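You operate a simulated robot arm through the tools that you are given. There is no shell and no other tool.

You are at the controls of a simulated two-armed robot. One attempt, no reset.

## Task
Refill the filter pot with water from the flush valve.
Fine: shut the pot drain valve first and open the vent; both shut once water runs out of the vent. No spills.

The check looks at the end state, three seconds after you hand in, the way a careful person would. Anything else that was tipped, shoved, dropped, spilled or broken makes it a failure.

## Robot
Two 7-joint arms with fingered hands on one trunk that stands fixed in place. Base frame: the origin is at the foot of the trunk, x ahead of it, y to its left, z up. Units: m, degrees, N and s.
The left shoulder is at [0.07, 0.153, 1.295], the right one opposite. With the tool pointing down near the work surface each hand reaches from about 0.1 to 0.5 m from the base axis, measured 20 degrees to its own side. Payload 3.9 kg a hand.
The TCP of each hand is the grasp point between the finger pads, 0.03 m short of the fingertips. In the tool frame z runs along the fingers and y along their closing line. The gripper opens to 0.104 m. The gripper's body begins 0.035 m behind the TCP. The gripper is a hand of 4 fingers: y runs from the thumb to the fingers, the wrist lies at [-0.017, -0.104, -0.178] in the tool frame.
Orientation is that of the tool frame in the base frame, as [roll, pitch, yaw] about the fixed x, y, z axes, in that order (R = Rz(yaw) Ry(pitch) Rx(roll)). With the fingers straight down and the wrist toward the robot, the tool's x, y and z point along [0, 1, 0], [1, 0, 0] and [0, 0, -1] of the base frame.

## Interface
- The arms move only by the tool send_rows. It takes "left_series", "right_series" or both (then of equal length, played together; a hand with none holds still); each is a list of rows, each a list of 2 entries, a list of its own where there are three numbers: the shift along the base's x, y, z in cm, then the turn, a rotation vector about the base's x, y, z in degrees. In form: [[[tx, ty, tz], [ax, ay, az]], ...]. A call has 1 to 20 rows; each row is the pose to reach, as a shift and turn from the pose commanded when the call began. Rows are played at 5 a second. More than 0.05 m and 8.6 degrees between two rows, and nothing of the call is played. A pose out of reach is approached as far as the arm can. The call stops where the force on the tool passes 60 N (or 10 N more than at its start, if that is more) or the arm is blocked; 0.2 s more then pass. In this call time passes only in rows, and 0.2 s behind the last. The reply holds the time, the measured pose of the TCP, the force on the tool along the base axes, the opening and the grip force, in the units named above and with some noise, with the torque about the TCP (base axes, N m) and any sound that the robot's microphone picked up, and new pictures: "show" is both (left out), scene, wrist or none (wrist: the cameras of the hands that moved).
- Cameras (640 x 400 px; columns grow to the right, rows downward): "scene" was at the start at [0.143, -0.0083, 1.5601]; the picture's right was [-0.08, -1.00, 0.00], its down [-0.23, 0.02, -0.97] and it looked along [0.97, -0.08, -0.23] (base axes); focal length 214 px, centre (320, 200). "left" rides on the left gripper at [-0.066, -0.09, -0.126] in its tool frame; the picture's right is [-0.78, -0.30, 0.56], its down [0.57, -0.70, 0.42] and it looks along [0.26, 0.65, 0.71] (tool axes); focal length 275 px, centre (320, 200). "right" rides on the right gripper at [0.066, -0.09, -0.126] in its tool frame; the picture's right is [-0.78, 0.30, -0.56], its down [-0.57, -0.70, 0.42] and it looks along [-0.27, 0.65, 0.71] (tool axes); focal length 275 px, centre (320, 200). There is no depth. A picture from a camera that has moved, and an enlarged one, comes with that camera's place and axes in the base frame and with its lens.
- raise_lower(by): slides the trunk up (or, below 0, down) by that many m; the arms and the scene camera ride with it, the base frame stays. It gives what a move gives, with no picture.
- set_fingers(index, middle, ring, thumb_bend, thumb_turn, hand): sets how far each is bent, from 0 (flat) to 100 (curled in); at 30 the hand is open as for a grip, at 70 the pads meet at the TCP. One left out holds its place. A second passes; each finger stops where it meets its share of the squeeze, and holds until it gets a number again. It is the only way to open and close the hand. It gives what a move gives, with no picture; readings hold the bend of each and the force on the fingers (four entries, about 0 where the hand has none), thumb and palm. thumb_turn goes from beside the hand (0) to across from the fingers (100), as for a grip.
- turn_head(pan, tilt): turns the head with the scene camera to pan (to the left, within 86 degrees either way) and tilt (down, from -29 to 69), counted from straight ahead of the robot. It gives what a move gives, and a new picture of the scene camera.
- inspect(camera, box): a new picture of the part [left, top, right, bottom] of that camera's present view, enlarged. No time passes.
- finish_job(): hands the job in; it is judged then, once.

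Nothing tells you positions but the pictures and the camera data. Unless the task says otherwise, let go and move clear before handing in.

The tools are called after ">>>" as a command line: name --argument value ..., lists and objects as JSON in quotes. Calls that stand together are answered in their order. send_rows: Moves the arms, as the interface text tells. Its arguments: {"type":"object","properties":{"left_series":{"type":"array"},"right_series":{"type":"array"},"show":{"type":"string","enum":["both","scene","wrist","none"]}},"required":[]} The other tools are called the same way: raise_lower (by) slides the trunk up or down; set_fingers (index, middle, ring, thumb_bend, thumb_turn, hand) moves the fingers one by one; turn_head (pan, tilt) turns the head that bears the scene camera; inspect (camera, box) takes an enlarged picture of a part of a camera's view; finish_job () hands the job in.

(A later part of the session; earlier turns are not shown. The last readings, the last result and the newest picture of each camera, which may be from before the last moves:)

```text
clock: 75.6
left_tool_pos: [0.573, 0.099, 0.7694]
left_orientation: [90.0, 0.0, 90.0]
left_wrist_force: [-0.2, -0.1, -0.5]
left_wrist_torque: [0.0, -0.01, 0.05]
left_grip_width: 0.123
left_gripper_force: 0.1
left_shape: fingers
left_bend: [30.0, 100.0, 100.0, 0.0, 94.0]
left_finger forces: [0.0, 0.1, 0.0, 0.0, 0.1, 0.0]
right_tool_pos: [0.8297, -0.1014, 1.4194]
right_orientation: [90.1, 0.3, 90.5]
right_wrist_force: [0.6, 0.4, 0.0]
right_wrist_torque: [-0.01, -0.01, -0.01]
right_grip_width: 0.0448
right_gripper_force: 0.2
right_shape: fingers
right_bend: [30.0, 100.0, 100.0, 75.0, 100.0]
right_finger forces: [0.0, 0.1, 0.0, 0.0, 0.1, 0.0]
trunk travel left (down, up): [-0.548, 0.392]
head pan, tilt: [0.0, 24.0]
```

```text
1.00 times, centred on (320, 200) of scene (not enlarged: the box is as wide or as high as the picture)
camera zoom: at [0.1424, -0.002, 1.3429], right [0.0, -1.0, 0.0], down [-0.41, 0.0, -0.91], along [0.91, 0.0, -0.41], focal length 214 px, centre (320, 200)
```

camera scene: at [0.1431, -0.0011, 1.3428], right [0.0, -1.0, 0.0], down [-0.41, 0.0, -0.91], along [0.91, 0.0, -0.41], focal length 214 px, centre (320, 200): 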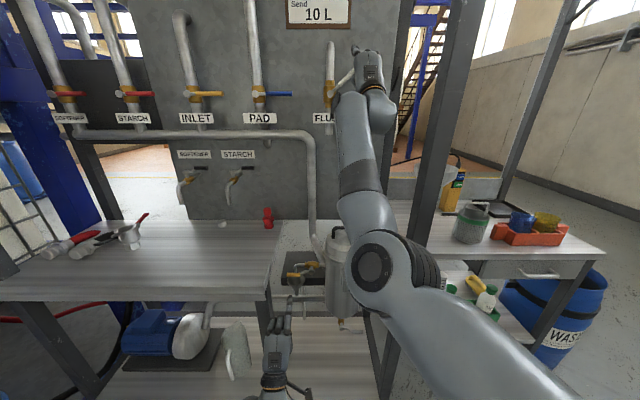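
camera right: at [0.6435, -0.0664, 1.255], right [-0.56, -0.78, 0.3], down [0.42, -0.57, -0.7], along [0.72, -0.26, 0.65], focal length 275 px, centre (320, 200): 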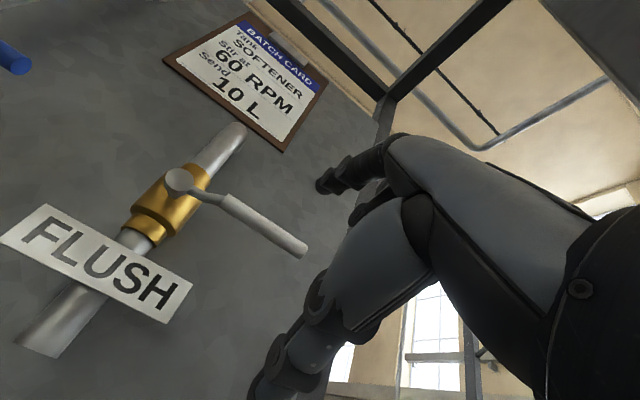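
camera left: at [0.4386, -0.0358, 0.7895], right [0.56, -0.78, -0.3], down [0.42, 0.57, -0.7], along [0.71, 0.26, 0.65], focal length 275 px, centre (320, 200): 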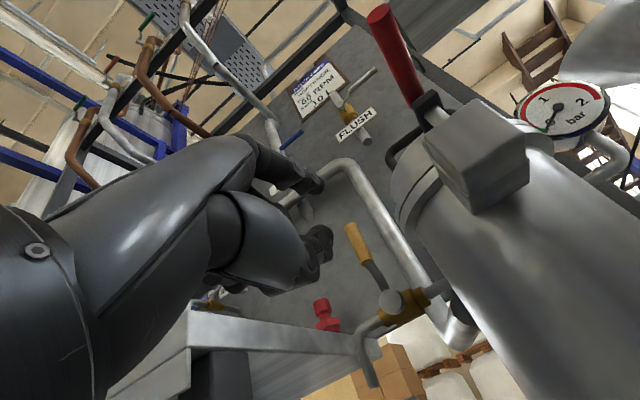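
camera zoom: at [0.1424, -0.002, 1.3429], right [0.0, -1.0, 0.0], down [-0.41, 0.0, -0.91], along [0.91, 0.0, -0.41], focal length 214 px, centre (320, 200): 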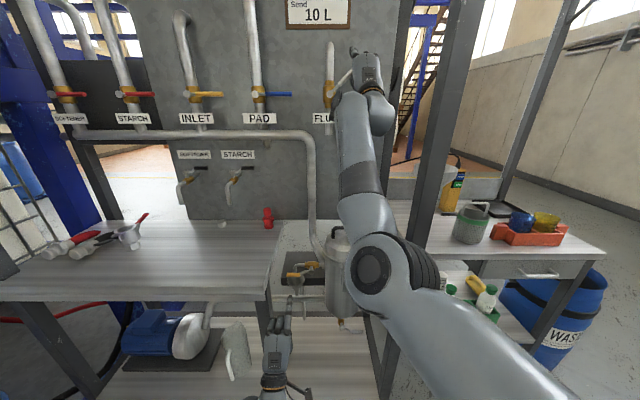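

Stable again with the flush at about 47°. I'll back the right hand off, raise the trunk 10 cm so the arm works lower relative to its shoulder, and re-approach.

>>> send_rows --right_series '[[[-3, 0, -0.3], [0, 0, 0]], [[-7, 0, -0.3], [0, 0, 0]], [[-11, 0, -0.3], [0, 0, 0]]]' --left_series '[[[-1, 0, 0], [0, 0, 0]], [[-2, 0, 0], [0, 0, 0]], [[-3, 0, 0], [0, 0, 0]]]' --show "none"

>>> raise_lower --by 0.1

>>> inspect --camera "scene" --box '[0, 0, 640, 400]'

>>> inspect --camera "scene" --box '[264, 240, 392, 320]'

```text
clock: 76.6
left_tool_pos: [0.5436, 0.0994, 0.7693]
left_orientation: [90.1, 0.0, 89.9]
left_wrist_force: [0.2, 0.0, 0.7]
left_wrist_torque: [-0.03, 0.0, 0.0]
left_grip_width: 0.1228
left_gripper_force: 0.1
left_shape: fingers
left_bend: [30.0, 100.0, 100.0, 0.0, 94.0]
left_finger forces: [0.1, 0.0, 0.0, 0.0, 0.0, 0.0]
right_tool_pos: [0.7201, -0.1641, 1.4353]
right_orientation: [88.7, 0.3, 84.8]
right_wrist_force: [0.8, 1.2, -0.2]
right_wrist_torque: [0.05, -0.01, -0.01]
right_grip_width: 0.0444
right_gripper_force: 0.1
right_shape: fingers
right_bend: [30.0, 100.0, 100.0, 75.0, 100.0]
right_finger forces: [0.0, 0.0, 0.0, 0.1, 0.1, 0.0]
trunk travel left (down, up): [-0.548, 0.392]
head pan, tilt: [0.0, 24.0]
stopped in row 3 (right hand): the arm was blocked; the commanded pose is now the measured one
```

```text
clock: 78.0
left_tool_pos: [0.542, 0.0997, 0.8694]
left_orientation: [90.1, 0.0, 89.8]
left_wrist_force: [0.1, 0.3, 0.3]
left_wrist_torque: [0.02, -0.01, -0.04]
left_grip_width: 0.1225
left_gripper_force: 0.2
left_shape: fingers
left_bend: [30.0, 100.0, 100.0, 0.0, 94.0]
left_finger forces: [0.1, 0.0, 0.0, 0.0, 0.0, 0.0]
right_tool_pos: [0.7187, -0.1623, 1.5359]
right_orientation: [88.5, 0.3, 84.9]
right_wrist_force: [0.1, -0.8, 0.6]
right_wrist_torque: [0.02, -0.02, -0.02]
right_grip_width: 0.0445
right_gripper_force: 0.1
right_shape: fingers
right_bend: [30.0, 100.0, 100.0, 75.0, 100.0]
right_finger forces: [0.0, 0.1, 0.0, 0.1, 0.0, 0.0]
trunk travel left (down, up): [-0.648, 0.292]
head pan, tilt: [0.0, 24.0]
```

```text
1.00 times, centred on (320, 200) of scene (not enlarged: the box is as wide or as high as the picture)
camera zoom: at [0.1426, -0.0008, 1.4428], right [0.0, -1.0, 0.0], down [-0.41, 0.0, -0.91], along [0.91, 0.0, -0.41], focal length 214 px, centre (320, 200)
```

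zoom: 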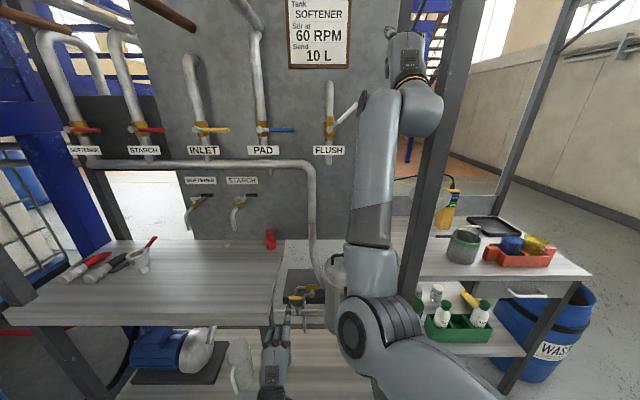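

```text
5.00 times, centred on (328, 280) of scene
camera zoom: at [0.1426, -0.0008, 1.4428], right [0.0, -1.0, 0.0], down [-0.41, 0.0, -0.91], along [0.91, 0.0, -0.41], focal length 1072 px, centre (280, -200)
```

zoom: 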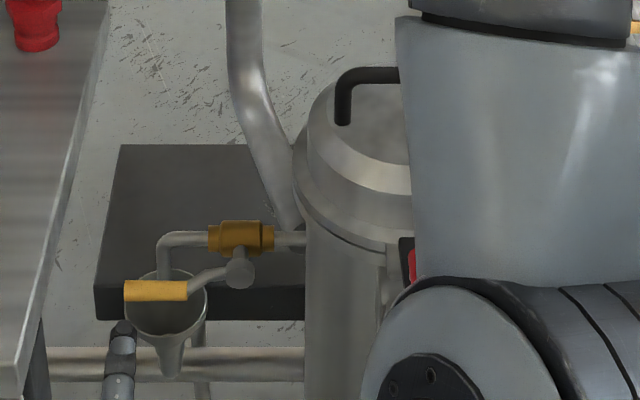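

>>> send_rows --right_series '[[[0, 1.5, -4], [0, 0.5, 1.7]], [[0, 3, -8], [0, 1, 3.4]], [[0.5, 4.5, -12], [0, 1.5, 5.1]], [[3, 5.3, -13.8], [0, 1.5, 5.1]], [[6, 5.7, -13.8], [0, 1.5, 5.1]]]' --show "both"

>>> inspect --camera "scene" --box '[280, 70, 440, 170]'

```text
clock: 79.4
left_tool_pos: [0.5441, 0.0985, 0.8706]
left_orientation: [90.0, 0.1, 90.0]
left_wrist_force: [0.4, 0.3, 0.1]
left_wrist_torque: [0.0, 0.0, 0.01]
left_grip_width: 0.1226
left_gripper_force: 0.1
left_shape: fingers
left_bend: [30.0, 100.0, 100.0, 0.0, 94.0]
left_finger forces: [0.0, 0.1, 0.0, 0.0, 0.0, 0.1]
right_tool_pos: [0.7826, -0.1352, 1.4018]
right_orientation: [89.2, 2.4, 86.8]
right_wrist_force: [0.1, -0.3, 0.0]
right_wrist_torque: [-0.02, -0.02, -0.01]
right_grip_width: 0.0442
right_gripper_force: 0.1
right_shape: fingers
right_bend: [30.0, 100.0, 100.0, 75.0, 100.0]
right_finger forces: [0.1, 0.0, 0.0, 0.0, 0.0, 0.0]
trunk travel left (down, up): [-0.648, 0.292]
head pan, tilt: [0.0, 24.0]
stopped in row 5 (right hand): the arm was blocked; the commanded pose is now the measured one
camera scene: at [0.1417, -0.0011, 1.4429], right [0.0, -1.0, 0.0], down [-0.41, 0.0, -0.91], along [0.91, 0.0, -0.41], focal length 214 px, centre (320, 200)
camera right: at [0.6607, -0.0666, 1.3051], right [-0.6, -0.73, 0.32], down [0.4, -0.62, -0.67], along [0.69, -0.28, 0.67], focal length 275 px, centre (320, 200)
```

scene: 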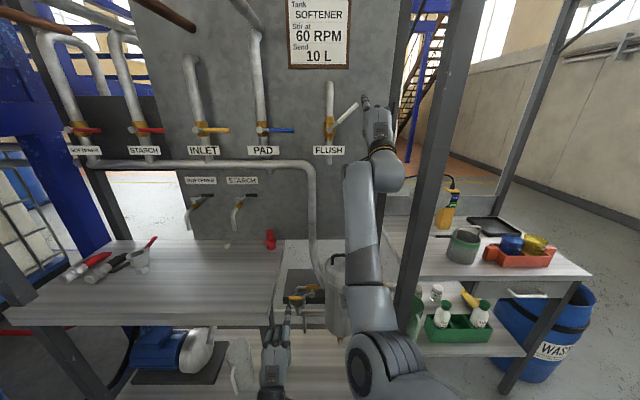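
right: 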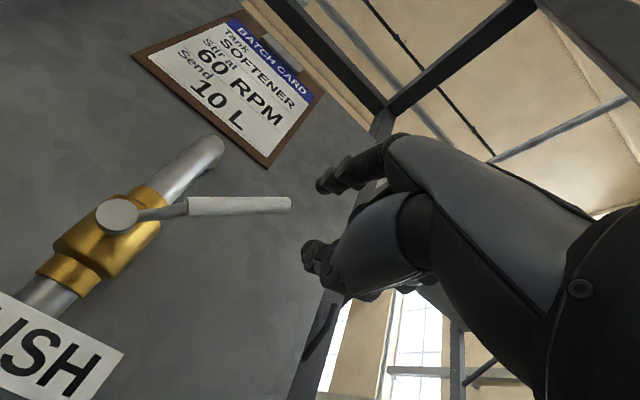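

```text
4.00 times, centred on (360, 120) of scene
camera zoom: at [0.1417, -0.0011, 1.4429], right [0.0, -1.0, 0.0], down [-0.41, 0.0, -0.91], along [0.91, 0.0, -0.41], focal length 858 px, centre (160, 520)
```

zoom: 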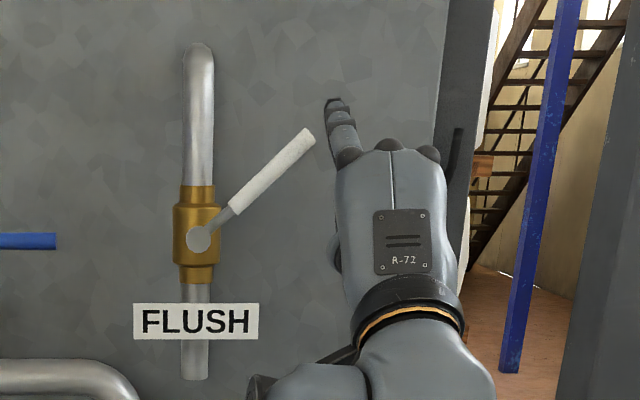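

The lever sits at about 45° up. I'll use the index finger as the pusher from below-right this time, since it keeps the hand lower, with the thumb out of the way.

>>> set_fingers --hand "right" --thumb_bend 0

>>> send_rows --right_series '[[[0, 0, -2], [0, 0, 0]], [[0, 0.2, -4], [0, 0, 0]], [[0, 0.4, -6], [0, 0, 0]], [[2, 0.8, -6], [0, 0, 0]], [[4.2, 1.2, -6], [0, 0, 0]]]' --show "none"

>>> inspect --camera "scene" --box '[280, 70, 440, 170]'

>>> inspect --camera "scene" --box '[264, 240, 392, 320]'

>>> inspect --camera "right" --box '[0, 0, 640, 400]'

```text
clock: 80.4
left_tool_pos: [0.5426, 0.1, 0.8695]
left_orientation: [90.2, 0.0, 90.1]
left_wrist_force: [-0.1, -0.1, 0.3]
left_wrist_torque: [0.0, 0.02, -0.01]
left_grip_width: 0.123
left_gripper_force: 0.2
left_shape: fingers
left_bend: [30.0, 100.0, 100.0, 0.0, 94.0]
left_finger forces: [0.0, 0.0, 0.1, 0.1, 0.1, 0.0]
right_tool_pos: [0.7808, -0.1344, 1.4003]
right_orientation: [89.3, 2.3, 86.9]
right_wrist_force: [0.1, -0.3, 0.9]
right_wrist_torque: [-0.03, 0.02, 0.0]
right_grip_width: 0.1225
right_gripper_force: 0.1
right_shape: fingers
right_bend: [30.0, 100.0, 100.0, 0.0, 95.0]
right_finger forces: [0.1, 0.0, 0.0, 0.0, 0.0, 0.1]
trunk travel left (down, up): [-0.648, 0.292]
head pan, tilt: [0.0, 24.0]
```

```text
clock: 81.6
left_tool_pos: [0.5429, 0.1001, 0.8698]
left_orientation: [90.1, 0.0, 89.9]
left_wrist_force: [-0.4, 0.7, 0.4]
left_wrist_torque: [0.01, 0.03, -0.02]
left_grip_width: 0.1226
left_gripper_force: 0.1
left_shape: fingers
left_bend: [30.0, 100.0, 100.0, 0.0, 94.0]
left_finger forces: [0.0, 0.1, 0.1, 0.0, 0.0, 0.0]
right_tool_pos: [0.8238, -0.1194, 1.341]
right_orientation: [89.4, 2.2, 87.3]
right_wrist_force: [-0.3, -0.4, 0.0]
right_wrist_torque: [0.0, -0.02, -0.03]
right_grip_width: 0.1227
right_gripper_force: 0.0
right_shape: fingers
right_bend: [30.0, 100.0, 100.0, 0.0, 95.0]
right_finger forces: [0.1, 0.0, 0.0, 0.1, 0.0, 0.0]
trunk travel left (down, up): [-0.648, 0.292]
head pan, tilt: [0.0, 24.0]
```

```text
4.00 times, centred on (360, 120) of scene
camera zoom: at [0.1424, -0.0001, 1.4428], right [0.0, -1.0, 0.0], down [-0.41, 0.0, -0.91], along [0.91, 0.0, -0.41], focal length 858 px, centre (160, 520)
```

zoom: 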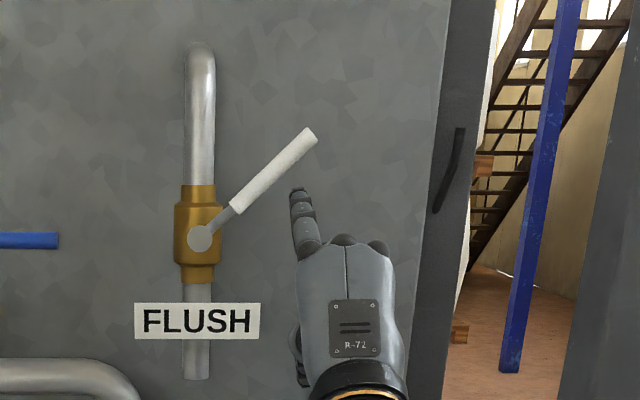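

```text
5.00 times, centred on (328, 280) of scene
camera zoom: at [0.1424, -0.0001, 1.4428], right [0.0, -1.0, 0.0], down [-0.41, 0.0, -0.91], along [0.91, 0.0, -0.41], focal length 1072 px, centre (280, -200)
```

zoom: 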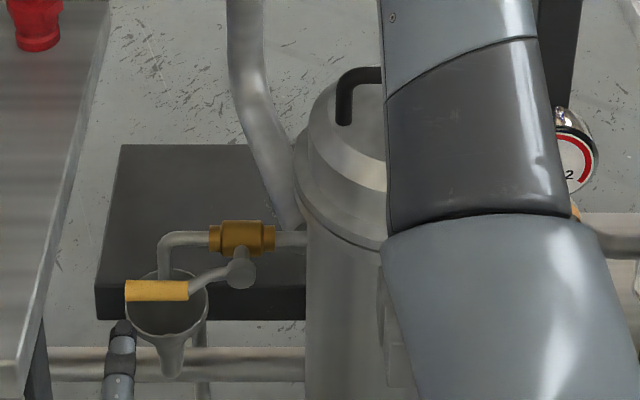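

```text
1.00 times, centred on (320, 200) of right (not enlarged: the box is as wide or as high as the picture)
camera zoom: at [0.7029, -0.0511, 1.2451], right [-0.6, -0.74, 0.32], down [0.4, -0.62, -0.67], along [0.69, -0.27, 0.67], focal length 275 px, centre (320, 200)
```

zoom: 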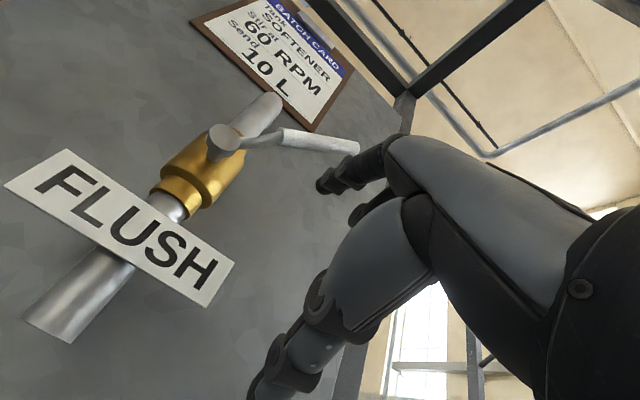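

>>> send_rows --right_series '[[[0, 0.6, 1.2], [0, 0, 0]], [[0, 1.1, 1.8], [0, 0, 0]], [[0, 1.5, 2.3], [0, 0, 0]], [[0, 2.05, 2.85], [0, 0, 0]], [[0, 2.6, 3.3], [0, 0, 0]], [[0, 3.2, 3.7], [0, 0, 0]], [[0, 3.8, 4.0], [0, 0, 0]]]' --show "none"

>>> inspect --camera "scene" --box '[280, 70, 440, 170]'

>>> inspect --camera "scene" --box '[264, 240, 392, 320]'

```text
clock: 83.4
left_tool_pos: [0.5428, 0.1007, 0.8699]
left_orientation: [90.1, 0.0, 90.0]
left_wrist_force: [0.6, -0.2, -0.5]
left_wrist_torque: [-0.02, 0.02, 0.03]
left_grip_width: 0.1228
left_gripper_force: 0.0
left_shape: fingers
left_bend: [30.0, 100.0, 100.0, 0.0, 94.0]
left_finger forces: [0.0, 0.0, 0.0, 0.0, 0.0, 0.0]
right_tool_pos: [0.8292, -0.127, 1.3848]
right_orientation: [88.6, 3.6, 83.2]
right_wrist_force: [0.0, -1.5, -1.1]
right_wrist_torque: [0.02, 0.03, -0.02]
right_grip_width: 0.1223
right_gripper_force: 0.3
right_shape: fingers
right_bend: [30.0, 100.0, 100.0, 0.0, 94.0]
right_finger forces: [0.6, 0.0, 0.0, 0.0, 0.1, 0.0]
trunk travel left (down, up): [-0.648, 0.292]
head pan, tilt: [0.0, 24.0]
stopped in row 7 (right hand): the arm was blocked; the commanded pose is now the measured one
```

```text
4.00 times, centred on (360, 120) of scene
camera zoom: at [0.1422, -0.001, 1.4429], right [0.0, -1.0, 0.0], down [-0.41, 0.0, -0.91], along [0.91, 0.0, -0.41], focal length 858 px, centre (160, 520)
```

zoom: 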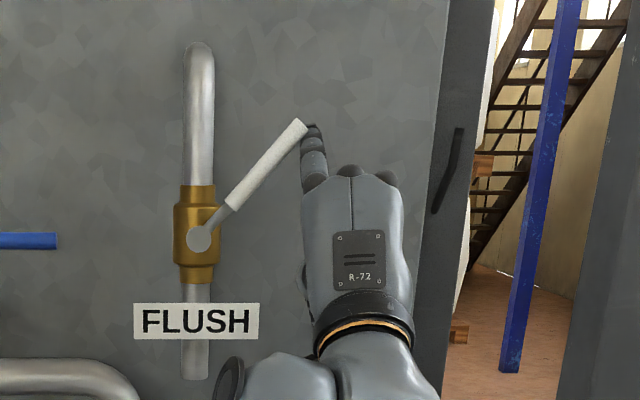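

```text
5.00 times, centred on (328, 280) of scene
camera zoom: at [0.1422, -0.001, 1.4429], right [0.0, -1.0, 0.0], down [-0.41, 0.0, -0.91], along [0.91, 0.0, -0.41], focal length 1072 px, centre (280, -200)
```

zoom: 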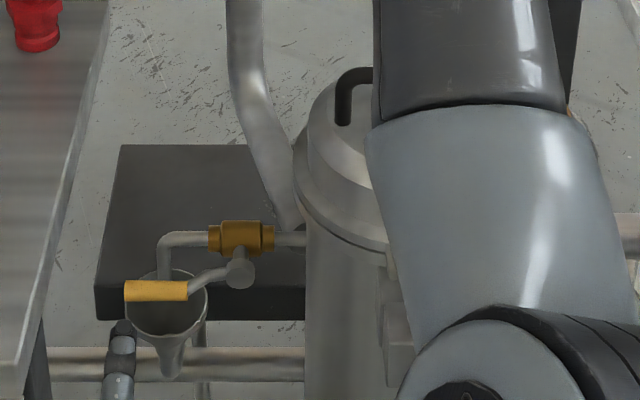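

The right arm keeps drifting right with almost no force at the hand, so something further up, perhaps the elbow, may be limiting it. I'll check the elbow against the pot.

>>> inspect --camera "left" --box '[0, 0, 640, 400]'

>>> turn_head --pan -8 --tilt 50

```text
1.00 times, centred on (320, 200) of left (not enlarged: the box is as wide or as high as the picture)
camera zoom: at [0.4175, 0.033, 0.7811], right [0.56, -0.78, -0.3], down [0.42, 0.57, -0.7], along [0.71, 0.26, 0.65], focal length 275 px, centre (320, 200)
```

zoom: 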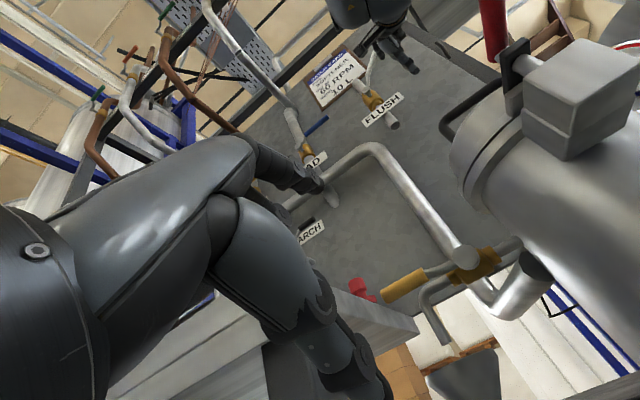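

```text
clock: 84.3
left_tool_pos: [0.5427, 0.0993, 0.8699]
left_orientation: [90.1, 0.0, 90.1]
left_wrist_force: [0.3, 0.7, -0.3]
left_wrist_torque: [-0.06, 0.0, 0.0]
left_grip_width: 0.1228
left_gripper_force: 0.1
left_shape: fingers
left_bend: [30.0, 100.0, 100.0, 0.0, 94.0]
left_finger forces: [0.0, 0.0, 0.0, 0.0, 0.0, 0.1]
right_tool_pos: [0.8289, -0.1262, 1.3848]
right_orientation: [88.6, 3.6, 83.3]
right_wrist_force: [0.4, -0.4, -1.0]
right_wrist_torque: [0.04, 0.02, 0.03]
right_grip_width: 0.1223
right_gripper_force: 0.2
right_shape: fingers
right_bend: [30.0, 100.0, 100.0, 0.0, 94.0]
right_finger forces: [0.5, 0.0, 0.0, 0.0, 0.1, 0.0]
trunk travel left (down, up): [-0.648, 0.292]
head pan, tilt: [-8.0, 50.0]
camera scene: at [0.1264, -0.0117, 1.4038], right [-0.14, -0.99, 0.0], down [-0.76, 0.11, -0.64], along [0.64, -0.09, -0.77], focal length 214 px, centre (320, 200)
```

scene: 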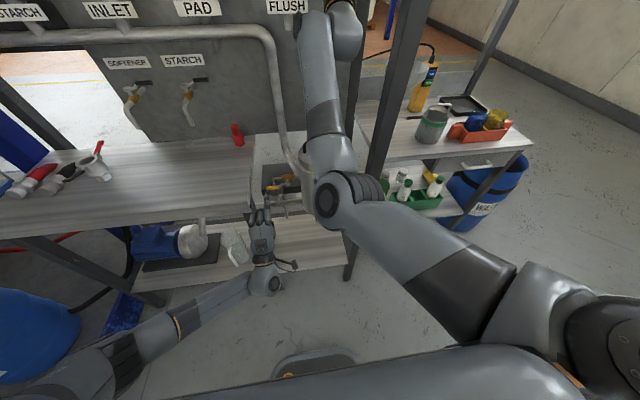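

The elbow is well clear of the pot; it's just tucked inward, so the wrist runs out of sideways travel. I'll back off slightly and roll the hand, which puts the wrist to the right of the fingertip and needs less leftward reach.

>>> send_rows --right_series '[[[-3, -0.5, -0.5], [0, 0, 0]], [[-6, -1, -1], [0, 0, 0]], [[-6, -1, -1], [-8, 0, 0]], [[-6, -1.5, -1], [-16, 0, 0]], [[-6, -2, -1], [-24, 0, 0]], [[-6, -2.5, -1], [-32, 0, 0]], [[-6, -3, -1], [-40, 0, 0]]]' --show "wrist"

>>> turn_head --pan 0 --tilt 26

>>> inspect --camera "scene" --box '[264, 230, 392, 310]'

>>> inspect --camera "scene" --box '[280, 60, 440, 160]'

```text
clock: 86.1
left_tool_pos: [0.5502, 0.1157, 0.8684]
left_orientation: [90.4, 1.5, 89.0]
left_wrist_force: [0.5, 0.5, -0.9]
left_wrist_torque: [0.02, -0.09, 0.0]
left_grip_width: 0.1229
left_gripper_force: 0.1
left_shape: fingers
left_bend: [30.0, 100.0, 100.0, 0.0, 94.0]
left_finger forces: [0.1, 0.0, 0.1, 0.1, 0.1, 0.0]
right_tool_pos: [0.7752, -0.1083, 1.3718]
right_orientation: [84.2, 45.0, 82.7]
right_wrist_force: [-0.1, 0.1, 0.8]
right_wrist_torque: [-0.02, 0.03, 0.0]
right_grip_width: 0.1228
right_gripper_force: 0.0
right_shape: fingers
right_bend: [30.0, 100.0, 100.0, 0.0, 94.0]
right_finger forces: [0.0, 0.0, 0.0, 0.1, 0.1, 0.0]
trunk travel left (down, up): [-0.648, 0.292]
head pan, tilt: [-8.0, 50.0]
stopped in row 7 (right hand): the arm was blocked; the commanded pose is now the measured one
camera right: at [0.6573, -0.1189, 1.2508], right [-0.63, -0.3, 0.72], down [0.38, -0.92, -0.06], along [0.68, 0.23, 0.7], focal length 275 px, centre (320, 200)
```

right: 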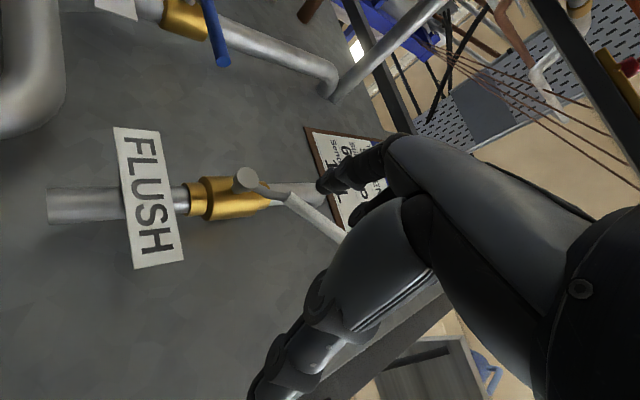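

```text
clock: 87.0
left_tool_pos: [0.5457, 0.1165, 0.8768]
left_orientation: [89.8, 0.0, 91.0]
left_wrist_force: [-0.9, -0.5, -0.9]
left_wrist_torque: [0.0, -0.03, 0.01]
left_grip_width: 0.1227
left_gripper_force: 0.1
left_shape: fingers
left_bend: [30.0, 100.0, 100.0, 0.0, 94.0]
left_finger forces: [0.0, 0.0, 0.0, 0.0, 0.0, 0.1]
right_tool_pos: [0.7744, -0.1038, 1.3743]
right_orientation: [84.4, 43.8, 84.3]
right_wrist_force: [-0.3, -0.1, 0.1]
right_wrist_torque: [-0.01, 0.05, -0.01]
right_grip_width: 0.1228
right_gripper_force: 0.1
right_shape: fingers
right_bend: [30.0, 100.0, 100.0, 0.0, 94.0]
right_finger forces: [0.0, 0.0, 0.1, 0.0, 0.1, 0.1]
trunk travel left (down, up): [-0.648, 0.292]
head pan, tilt: [0.0, 26.0]
camera scene: at [0.157, 0.1586, 1.4426], right [0.22, -0.97, 0.09], down [-0.41, -0.17, -0.89], along [0.88, 0.16, -0.44], focal length 214 px, centre (320, 200)
```

scene: 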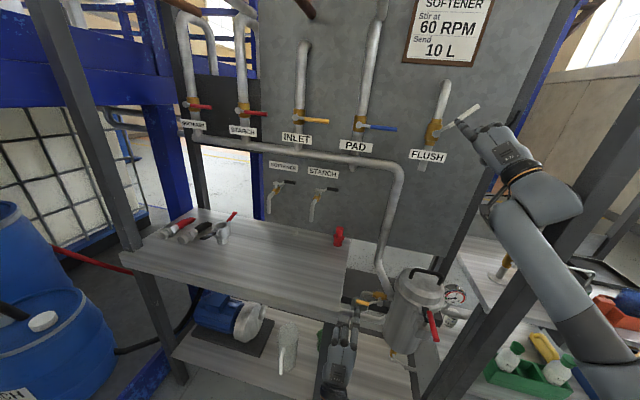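

```text
5.00 times, centred on (328, 270) of scene
camera zoom: at [0.157, 0.1586, 1.4426], right [0.22, -0.97, 0.09], down [-0.41, -0.17, -0.89], along [0.88, 0.16, -0.44], focal length 1072 px, centre (280, -150)
```

zoom: 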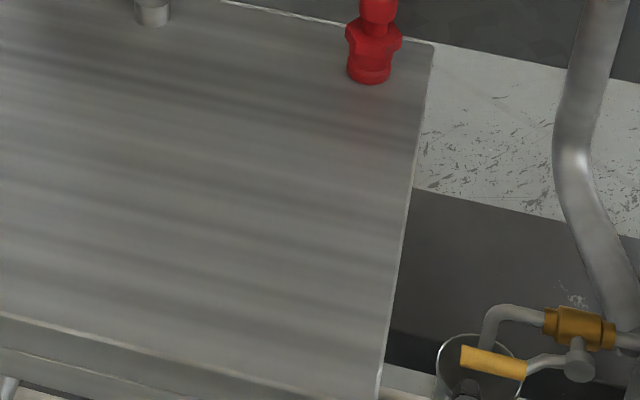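

```text
4.00 times, centred on (360, 110) of scene
camera zoom: at [0.157, 0.1586, 1.4426], right [0.22, -0.97, 0.09], down [-0.41, -0.17, -0.89], along [0.88, 0.16, -0.44], focal length 858 px, centre (160, 560)
```

zoom: 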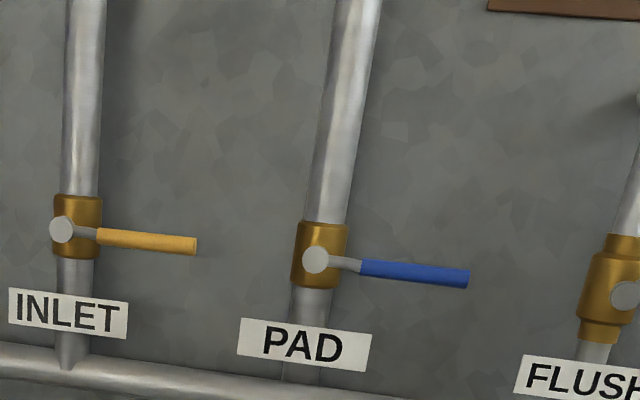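

The body has leaned and the right elbow has swung out toward the post. I need to see what it's near before moving anything further.

>>> turn_head --pan -40 --tilt 30

>>> inspect --camera "right" --box '[0, 0, 640, 400]'

```text
clock: 88.0
left_tool_pos: [0.5342, 0.1006, 0.8832]
left_orientation: [89.3, 0.2, 88.9]
left_wrist_force: [-0.4, 0.9, 0.6]
left_wrist_torque: [0.02, 0.07, -0.05]
left_grip_width: 0.1227
left_gripper_force: 0.1
left_shape: fingers
left_bend: [30.0, 100.0, 100.0, 0.0, 94.0]
left_finger forces: [0.0, 0.0, 0.0, 0.0, 0.0, 0.0]
right_tool_pos: [0.7877, -0.1141, 1.4297]
right_orientation: [82.3, 39.7, 82.0]
right_wrist_force: [-0.8, -0.4, -0.4]
right_wrist_torque: [-0.02, 0.01, 0.05]
right_grip_width: 0.1229
right_gripper_force: 0.1
right_shape: fingers
right_bend: [30.0, 100.0, 100.0, 0.0, 95.0]
right_finger forces: [0.0, 0.0, 0.0, 0.0, 0.0, 0.1]
trunk travel left (down, up): [-0.648, 0.292]
head pan, tilt: [-40.0, 30.0]
camera scene: at [0.1733, 0.1252, 1.4425], right [-0.3, -0.95, 0.07], down [-0.45, 0.08, -0.89], along [0.84, -0.3, -0.45], focal length 214 px, centre (320, 200)
```

scene: 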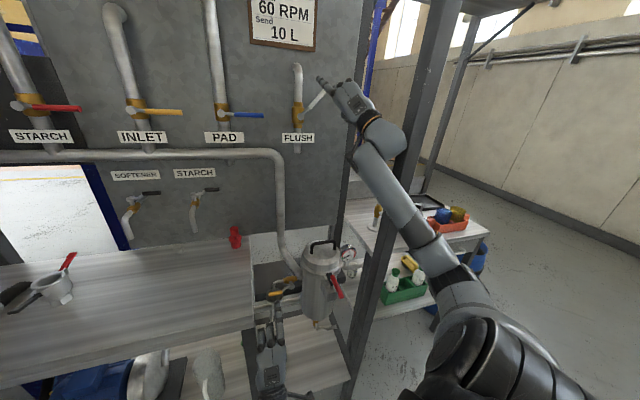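

```text
1.00 times, centred on (320, 200) of right (not enlarged: the box is as wide or as high as the picture)
camera zoom: at [0.6728, -0.1163, 1.3044], right [-0.65, -0.37, 0.66], down [0.39, -0.91, -0.13], along [0.65, 0.18, 0.74], focal length 275 px, centre (320, 200)
```

zoom: 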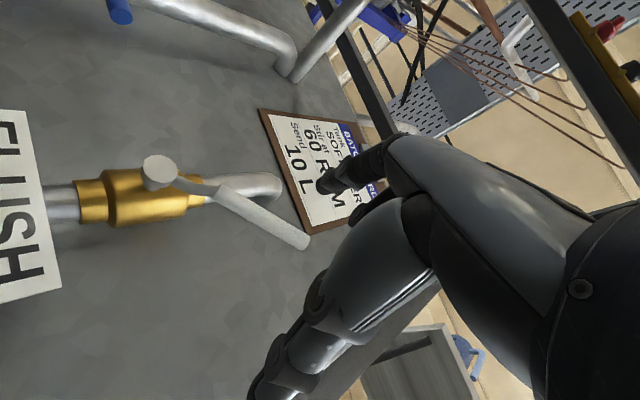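

The right forearm is pressing on the front post and twisting the body. I'll pull the right hand straight back off it and undo the roll as it comes clear.

>>> send_rows --right_series '[[[-2.5, 0, 0], [0, 0, 0]], [[-5, 0, 0], [0, 0, 0]], [[-7.5, 0, 0], [0, 0, 0]], [[-10, 0, 0], [0, 0, 0]]]' --show "scene"

```text
clock: 88.3
left_tool_pos: [0.4406, 0.0601, 0.7685]
left_orientation: [96.1, -10.5, 75.3]
left_wrist_force: [-6.1, -6.3, -7.6]
left_wrist_torque: [-0.39, -0.45, 0.72]
left_grip_width: 0.1229
left_gripper_force: 0.0
left_shape: fingers
left_bend: [30.0, 100.0, 100.0, 0.0, 95.0]
left_finger forces: [0.0, 0.0, 0.0, 0.1, 0.1, 0.0]
right_tool_pos: [0.6632, -0.1417, 1.4362]
right_orientation: [69.6, 23.4, 93.9]
right_wrist_force: [-179.1, 101.5, -27.9]
right_wrist_torque: [10.97, 14.05, -23.03]
right_grip_width: 0.123
right_gripper_force: 0.1
right_shape: fingers
right_bend: [30.0, 100.0, 100.0, 0.0, 95.0]
right_finger forces: [0.0, 0.0, 0.1, 0.0, 0.0, 0.0]
trunk travel left (down, up): [-0.648, 0.292]
head pan, tilt: [-40.0, 30.0]
stopped in row 1 (left hand): the arm was blocked; the commanded pose is now the measured one
camera scene: at [0.155, 0.1891, 1.44], right [-0.14, -0.99, 0.09], down [-0.44, -0.02, -0.9], along [0.89, -0.16, -0.43], focal length 214 px, centre (320, 200)
```

scene: 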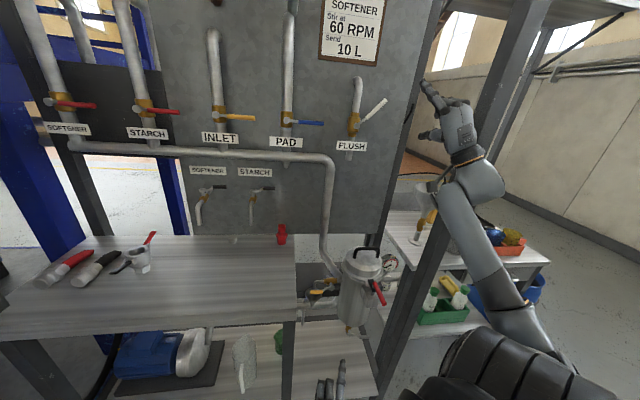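

A hard contact between the right wrist and the post; I'll stop and let everything settle, then look closely.

>>> send_rows --right_series '[[[0, 0, 0], [0, 0, 0]]]' --show "both"

>>> inspect --camera "left" --box '[0, 0, 640, 400]'

```text
clock: 88.7
left_tool_pos: [0.1118, 0.1064, 0.5118]
left_orientation: [131.9, -7.2, 54.2]
left_wrist_force: [36.5, 210.3, -28.0]
left_wrist_torque: [-12.66, 1.71, -6.85]
left_grip_width: 0.1226
left_gripper_force: 0.0
left_shape: fingers
left_bend: [30.0, 100.0, 100.0, 0.0, 96.0]
left_finger forces: [0.0, 0.0, 0.0, 0.0, 0.0, 0.1]
right_tool_pos: [0.6014, -0.3673, 1.2672]
right_orientation: [68.9, -5.3, 95.0]
right_wrist_force: [-11.8, -20.4, -36.9]
right_wrist_torque: [-0.56, -1.57, 0.97]
right_grip_width: 0.1248
right_gripper_force: 0.1
right_shape: fingers
right_bend: [30.0, 100.0, 100.0, 0.0, 79.0]
right_finger forces: [0.0, 0.0, 0.0, 0.0, 0.2, 0.0]
trunk travel left (down, up): [-0.648, 0.292]
head pan, tilt: [-40.0, 30.0]
stopped in row 1 (left hand): the arm was blocked; the commanded pose is now the measured one
camera scene: at [0.1298, 0.3194, 1.4374], right [0.18, -0.97, 0.14], down [-0.39, -0.2, -0.9], along [0.9, 0.11, -0.41], focal length 214 px, centre (320, 200)
camera right: at [0.5107, -0.2972, 1.142], right [-0.56, -0.83, 0.0], down [0.69, -0.47, -0.55], along [0.46, -0.3, 0.83], focal length 275 px, centre (320, 200)
```

scene: 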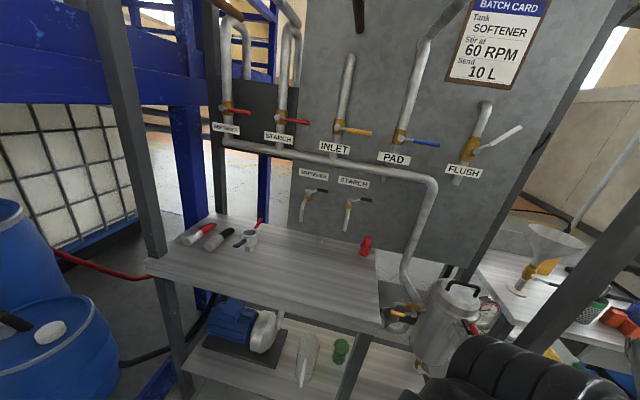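
right: 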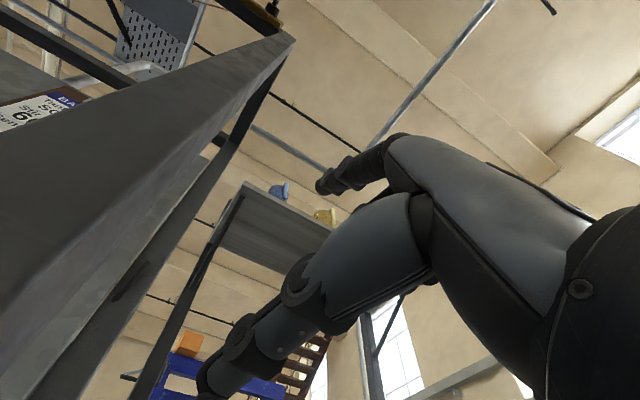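

```text
1.00 times, centred on (320, 200) of left (not enlarged: the box is as wide or as high as the picture)
camera zoom: at [-0.0525, 0.1411, 0.5211], right [-0.23, -0.69, -0.69], down [0.27, 0.63, -0.73], along [0.94, -0.35, 0.04], focal length 275 px, centre (320, 200)
```

zoom: 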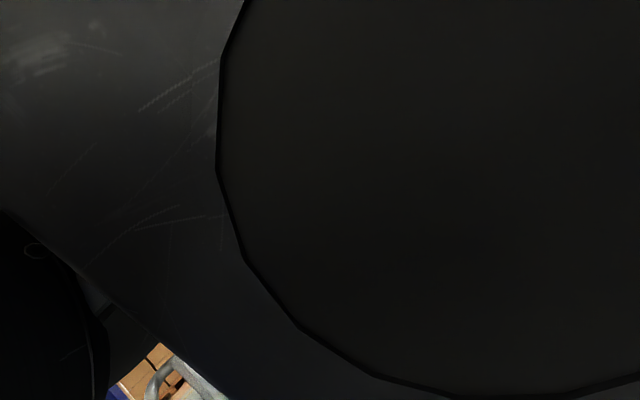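

>>> send_rows --left_series '[[[0, 0, 0], [0, 0, 0]]]' --show "scene"

```text
clock: 89.0
left_tool_pos: [0.1431, 0.1083, 0.4387]
left_orientation: [164.5, -11.6, -8.0]
left_wrist_force: [49.7, 23.4, -0.4]
left_wrist_torque: [-0.82, 1.6, 0.28]
left_grip_width: 0.0839
left_gripper_force: 0.1
left_shape: fingers
left_bend: [70.0, 100.0, 100.0, 0.0, 95.0]
left_finger forces: [0.1, 0.0, 0.1, 0.1, 0.0, 0.0]
right_tool_pos: [0.3641, -0.6034, 1.1656]
right_orientation: [92.7, 11.5, 71.0]
right_wrist_force: [-7.9, -4.6, -44.7]
right_wrist_torque: [-0.31, -2.71, 0.25]
right_grip_width: 0.122
right_gripper_force: 0.0
right_shape: fingers
right_bend: [31.0, 100.0, 100.0, 0.0, 94.0]
right_finger forces: [0.1, 0.1, 0.1, 0.1, 0.0, 0.0]
trunk travel left (down, up): [-0.648, 0.292]
head pan, tilt: [-40.0, 30.0]
stopped in row 1 (right hand): the force on the tool passed its limit at 538 N (the readings are from after the stop); the commanded pose is now the measured one
camera scene: at [0.3256, 0.1646, 1.4314], right [0.14, -0.99, 0.01], down [-0.51, -0.08, -0.86], along [0.85, 0.11, -0.51], focal length 214 px, centre (320, 200)
```

scene: 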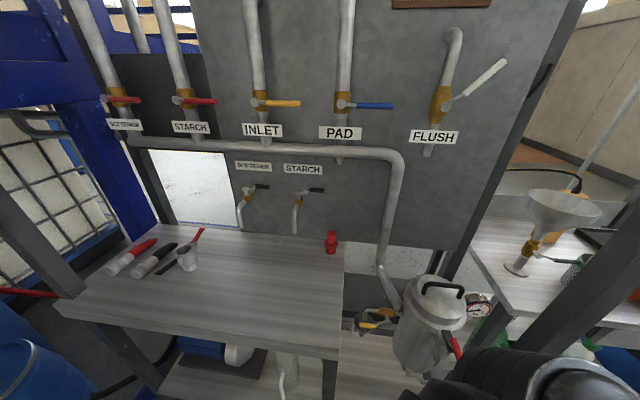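

>>> turn_head --pan 0 --tilt 30

>>> turn_head --pan -40 --tilt 35

```text
clock: 90.1
left_tool_pos: [0.0796, -0.0311, 0.4785]
left_orientation: [159.2, -31.9, -49.9]
left_wrist_force: [183.6, 8.8, 51.7]
left_wrist_torque: [8.58, 5.6, -14.06]
left_grip_width: 0.1227
left_gripper_force: 0.0
left_shape: fingers
left_bend: [30.0, 100.0, 100.0, 0.0, 95.0]
left_finger forces: [0.0, 0.0, 0.0, 0.0, 0.0, 0.0]
right_tool_pos: [-0.0569, -0.7576, 1.2275]
right_orientation: [75.6, 5.4, 49.9]
right_wrist_force: [2.0, -3.2, -3.5]
right_wrist_torque: [-0.19, -0.3, 0.09]
right_grip_width: 0.1229
right_gripper_force: 0.0
right_shape: fingers
right_bend: [30.0, 100.0, 100.0, 0.0, 95.0]
right_finger forces: [0.0, 0.1, 0.0, 0.0, 0.1, 0.0]
trunk travel left (down, up): [-0.648, 0.292]
head pan, tilt: [0.0, 30.0]
camera scene: at [0.103, -0.0672, 1.4635], right [-0.64, -0.77, -0.04], down [-0.28, 0.28, -0.92], along [0.72, -0.57, -0.4], focal length 214 px, centre (320, 200)
```

scene: 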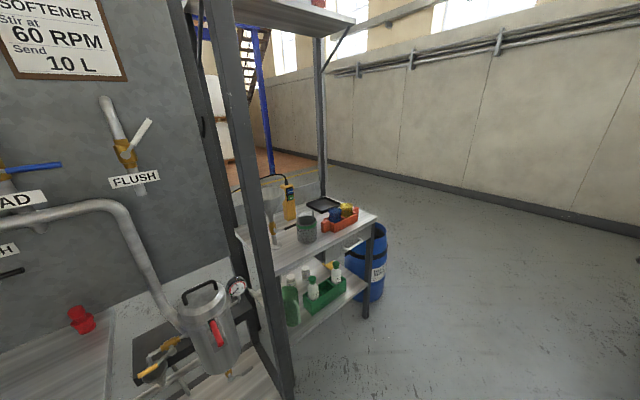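

```text
clock: 91.1
left_tool_pos: [-0.0287, -0.0459, 0.4972]
left_orientation: [141.5, -12.4, -11.4]
left_wrist_force: [133.2, 51.1, -11.9]
left_wrist_torque: [-2.24, 4.18, 0.15]
left_grip_width: 0.1068
left_gripper_force: 0.1
left_shape: fingers
left_bend: [48.0, 100.0, 100.0, 0.0, 94.0]
left_finger forces: [0.1, 0.0, 0.0, 0.0, 0.1, 0.0]
right_tool_pos: [-0.0344, -0.7921, 1.1687]
right_orientation: [94.3, 3.7, 66.1]
right_wrist_force: [35.1, -26.4, -50.0]
right_wrist_torque: [-1.18, -3.66, 0.97]
right_grip_width: 0.1211
right_gripper_force: 0.0
right_shape: fingers
right_bend: [31.0, 100.0, 100.0, 0.0, 94.0]
right_finger forces: [0.0, 0.1, 0.0, 0.1, 0.1, 0.0]
trunk travel left (down, up): [-0.648, 0.292]
head pan, tilt: [-40.0, 35.0]
camera scene: at [0.1246, -0.0147, 1.4344], right [-0.64, -0.77, 0.03], down [-0.44, 0.33, -0.83], along [0.63, -0.54, -0.55], focal length 214 px, centre (320, 200)
```

scene: 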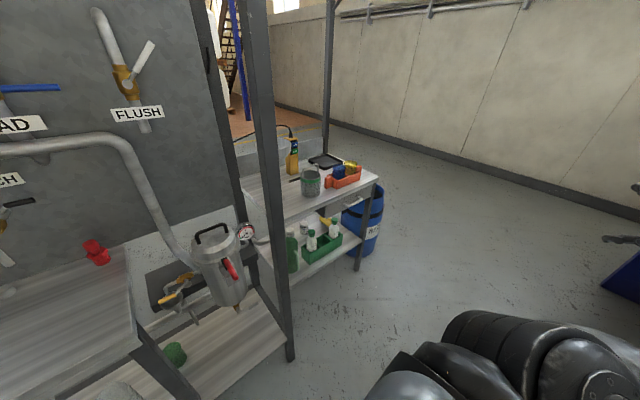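

The scene objects look undisturbed, but my left hand is jammed against my own trunk and is driving the sway. I'll bring it gently outward and forward, away from the trunk.

>>> send_rows --left_series '[[[1, 3, 0], [0, 0, 0]], [[2, 6, 0], [0, 0, 0]], [[4, 9, 0], [0, 0, 0]], [[6, 12, 1], [0, 0, 0]]]' --show "scene"

```text
clock: 91.5
left_tool_pos: [-0.0269, -0.0816, 0.5053]
left_orientation: [142.8, -15.1, -17.7]
left_wrist_force: [8.5, -1.2, -0.1]
left_wrist_torque: [0.18, -0.03, 0.45]
left_grip_width: 0.1148
left_gripper_force: 0.0
left_shape: fingers
left_bend: [37.0, 100.0, 100.0, 0.0, 94.0]
left_finger forces: [0.1, 0.0, 0.0, 0.1, 0.1, 0.0]
left hand out of reach, approached as far as the arm can: row 1
right_tool_pos: [-0.0479, -0.8884, 1.1704]
right_orientation: [81.4, 2.6, 52.8]
right_wrist_force: [9.5, 1.8, 4.8]
right_wrist_torque: [0.29, -0.01, -0.47]
right_grip_width: 0.1227
right_gripper_force: 0.1
right_shape: fingers
right_bend: [30.0, 100.0, 100.0, 0.0, 94.0]
right_finger forces: [0.0, 0.1, 0.0, 0.1, 0.0, 0.0]
trunk travel left (down, up): [-0.648, 0.292]
head pan, tilt: [-40.0, 35.0]
stopped in row 1 (right hand): the arm was blocked; the commanded pose is now the measured one
camera scene: at [0.1157, -0.1756, 1.4261], right [-0.64, -0.77, -0.06], down [-0.44, 0.43, -0.79], along [0.63, -0.48, -0.61], focal length 214 px, centre (320, 200)
```

scene: 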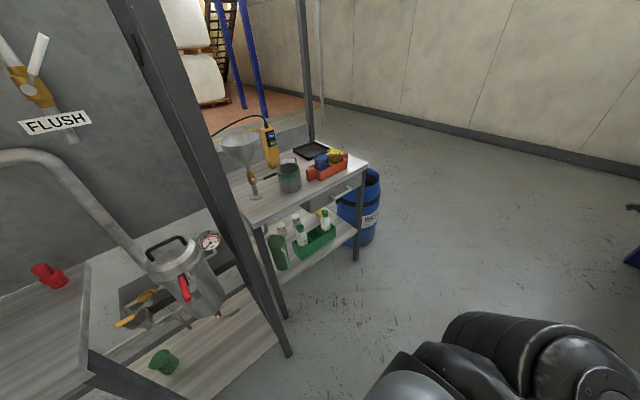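

>>> set_fingers --hand "right" --index 30

>>> set_fingers --hand "left" --index 30

>>> inspect --camera "scene" --box '[0, 0, 640, 400]'

```text
clock: 91.8
left_tool_pos: [-0.0216, -0.0028, 0.5159]
left_orientation: [136.7, -17.7, -17.3]
left_wrist_force: [18.2, 4.2, 5.7]
left_wrist_torque: [-0.31, 0.5, 0.68]
left_grip_width: 0.1155
left_gripper_force: 0.1
left_shape: fingers
left_bend: [36.0, 100.0, 100.0, 0.0, 94.0]
left_finger forces: [0.1, 0.0, 0.0, 0.0, 0.0, 0.1]
right_tool_pos: [-0.1581, -0.7871, 1.2328]
right_orientation: [82.8, 7.9, 38.1]
right_wrist_force: [-2.4, -1.2, 0.1]
right_wrist_torque: [0.04, 0.06, 0.14]
right_grip_width: 0.1227
right_gripper_force: 0.0
right_shape: fingers
right_bend: [30.0, 100.0, 100.0, 0.0, 95.0]
right_finger forces: [0.0, 0.0, 0.0, 0.0, 0.0, 0.1]
trunk travel left (down, up): [-0.648, 0.292]
head pan, tilt: [-40.0, 35.0]
stopped (right hand): the arm was blocked; the commanded pose is now the measured one
```

```text
clock: 92.1
left_tool_pos: [-0.0176, 0.0394, 0.5092]
left_orientation: [133.3, -18.0, -15.7]
left_wrist_force: [2.5, -0.6, -0.4]
left_wrist_torque: [0.0, 0.09, 0.11]
left_grip_width: 0.1221
left_gripper_force: 0.1
left_shape: fingers
left_bend: [31.0, 100.0, 100.0, 0.0, 94.0]
left_finger forces: [0.1, 0.0, 0.0, 0.0, 0.1, 0.0]
right_tool_pos: [-0.1232, -0.6781, 1.2719]
right_orientation: [79.0, 9.3, 41.1]
right_wrist_force: [-0.9, -1.3, -0.1]
right_wrist_torque: [-0.05, -0.01, 0.11]
right_grip_width: 0.1227
right_gripper_force: 0.1
right_shape: fingers
right_bend: [30.0, 100.0, 100.0, 0.0, 94.0]
right_finger forces: [0.0, 0.0, 0.1, 0.1, 0.0, 0.0]
trunk travel left (down, up): [-0.648, 0.292]
head pan, tilt: [-40.0, 35.0]
stopped (right hand): the arm was blocked; the commanded pose is now the measured one
```

```text
1.00 times, centred on (320, 200) of scene (not enlarged: the box is as wide or as high as the picture)
camera zoom: at [0.1238, -0.0141, 1.4301], right [-0.64, -0.77, 0.03], down [-0.44, 0.34, -0.83], along [0.63, -0.55, -0.56], focal length 214 px, centre (320, 200)
```

zoom: 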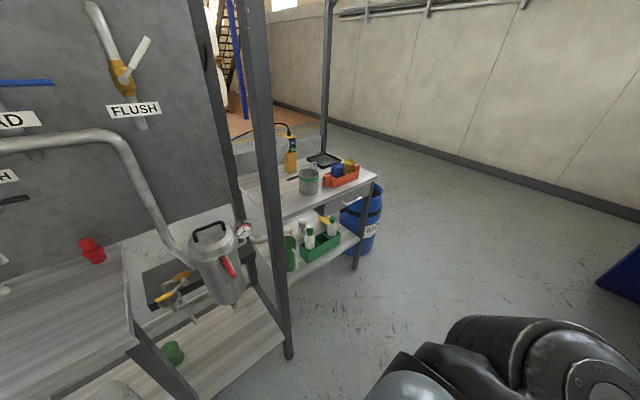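

>>> set_fingers --hand "right" --index 30

>>> set_fingers --hand "left" --index 30

>>> turn_head --pan 0 --tilt 35

```text
clock: 93.0
left_tool_pos: [-0.018, 0.0582, 0.5101]
left_orientation: [133.0, -18.5, -15.7]
left_wrist_force: [2.5, 0.3, -0.1]
left_wrist_torque: [-0.07, 0.07, 0.07]
left_grip_width: 0.1218
left_gripper_force: 0.0
left_shape: fingers
left_bend: [31.0, 100.0, 100.0, 0.0, 94.0]
left_finger forces: [0.1, 0.0, 0.1, 0.0, 0.0, 0.1]
right_tool_pos: [-0.1301, -0.6539, 1.2759]
right_orientation: [78.3, 9.8, 40.7]
right_wrist_force: [-0.3, 1.2, 1.1]
right_wrist_torque: [0.09, 0.09, -0.02]
right_grip_width: 0.1229
right_gripper_force: 0.1
right_shape: fingers
right_bend: [30.0, 100.0, 100.0, 0.0, 94.0]
right_finger forces: [0.0, 0.1, 0.0, 0.1, 0.1, 0.0]
trunk travel left (down, up): [-0.648, 0.292]
head pan, tilt: [-40.0, 35.0]
stopped (right hand): the arm was blocked; the commanded pose is now the measured one
```

```text
clock: 94.0
left_tool_pos: [-0.019, 0.0402, 0.5096]
left_orientation: [134.7, -17.9, -16.1]
left_wrist_force: [4.4, -1.6, 0.2]
left_wrist_torque: [0.03, 0.03, 0.24]
left_grip_width: 0.1202
left_gripper_force: 0.2
left_shape: fingers
left_bend: [32.0, 100.0, 100.0, 0.0, 94.0]
left_finger forces: [0.1, 0.1, 0.1, 0.0, 0.1, 0.1]
right_tool_pos: [-0.1281, -0.6956, 1.2527]
right_orientation: [79.8, 8.4, 41.0]
right_wrist_force: [0.3, 0.3, 0.1]
right_wrist_torque: [0.0, 0.01, 0.02]
right_grip_width: 0.1227
right_gripper_force: 0.0
right_shape: fingers
right_bend: [30.0, 100.0, 100.0, 0.0, 94.0]
right_finger forces: [0.0, 0.1, 0.0, 0.1, 0.0, 0.1]
trunk travel left (down, up): [-0.648, 0.292]
head pan, tilt: [-40.0, 35.0]
```

```text
clock: 95.0
left_tool_pos: [-0.0195, 0.0434, 0.5102]
left_orientation: [134.3, -18.0, -16.0]
left_wrist_force: [3.0, 0.0, -0.7]
left_wrist_torque: [0.02, 0.05, 0.2]
left_grip_width: 0.12
left_gripper_force: 0.1
left_shape: fingers
left_bend: [32.0, 100.0, 100.0, 0.0, 94.0]
left_finger forces: [0.1, 0.0, 0.1, 0.1, 0.0, 0.1]
right_tool_pos: [-0.1288, -0.6897, 1.2558]
right_orientation: [79.5, 8.7, 41.0]
right_wrist_force: [-0.2, -0.5, -0.3]
right_wrist_torque: [-0.03, -0.01, 0.02]
right_grip_width: 0.1229
right_gripper_force: 0.1
right_shape: fingers
right_bend: [30.0, 100.0, 100.0, 0.0, 94.0]
right_finger forces: [0.1, 0.0, 0.0, 0.0, 0.0, 0.1]
trunk travel left (down, up): [-0.648, 0.292]
head pan, tilt: [0.0, 35.0]
camera scene: at [0.1381, -0.0136, 1.4255], right [0.0, -1.0, 0.0], down [-0.57, 0.0, -0.82], along [0.82, 0.0, -0.57], focal length 214 px, centre (320, 200)
```

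scene: 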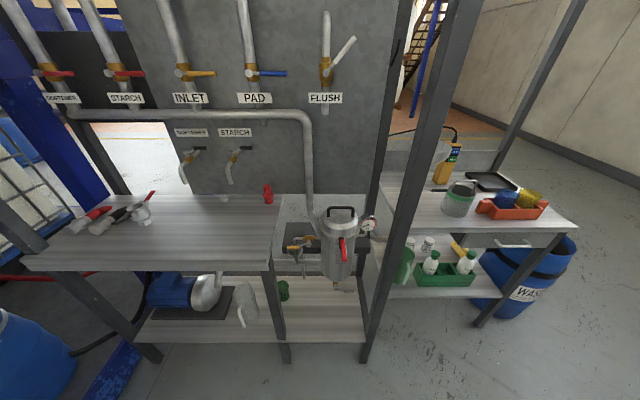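

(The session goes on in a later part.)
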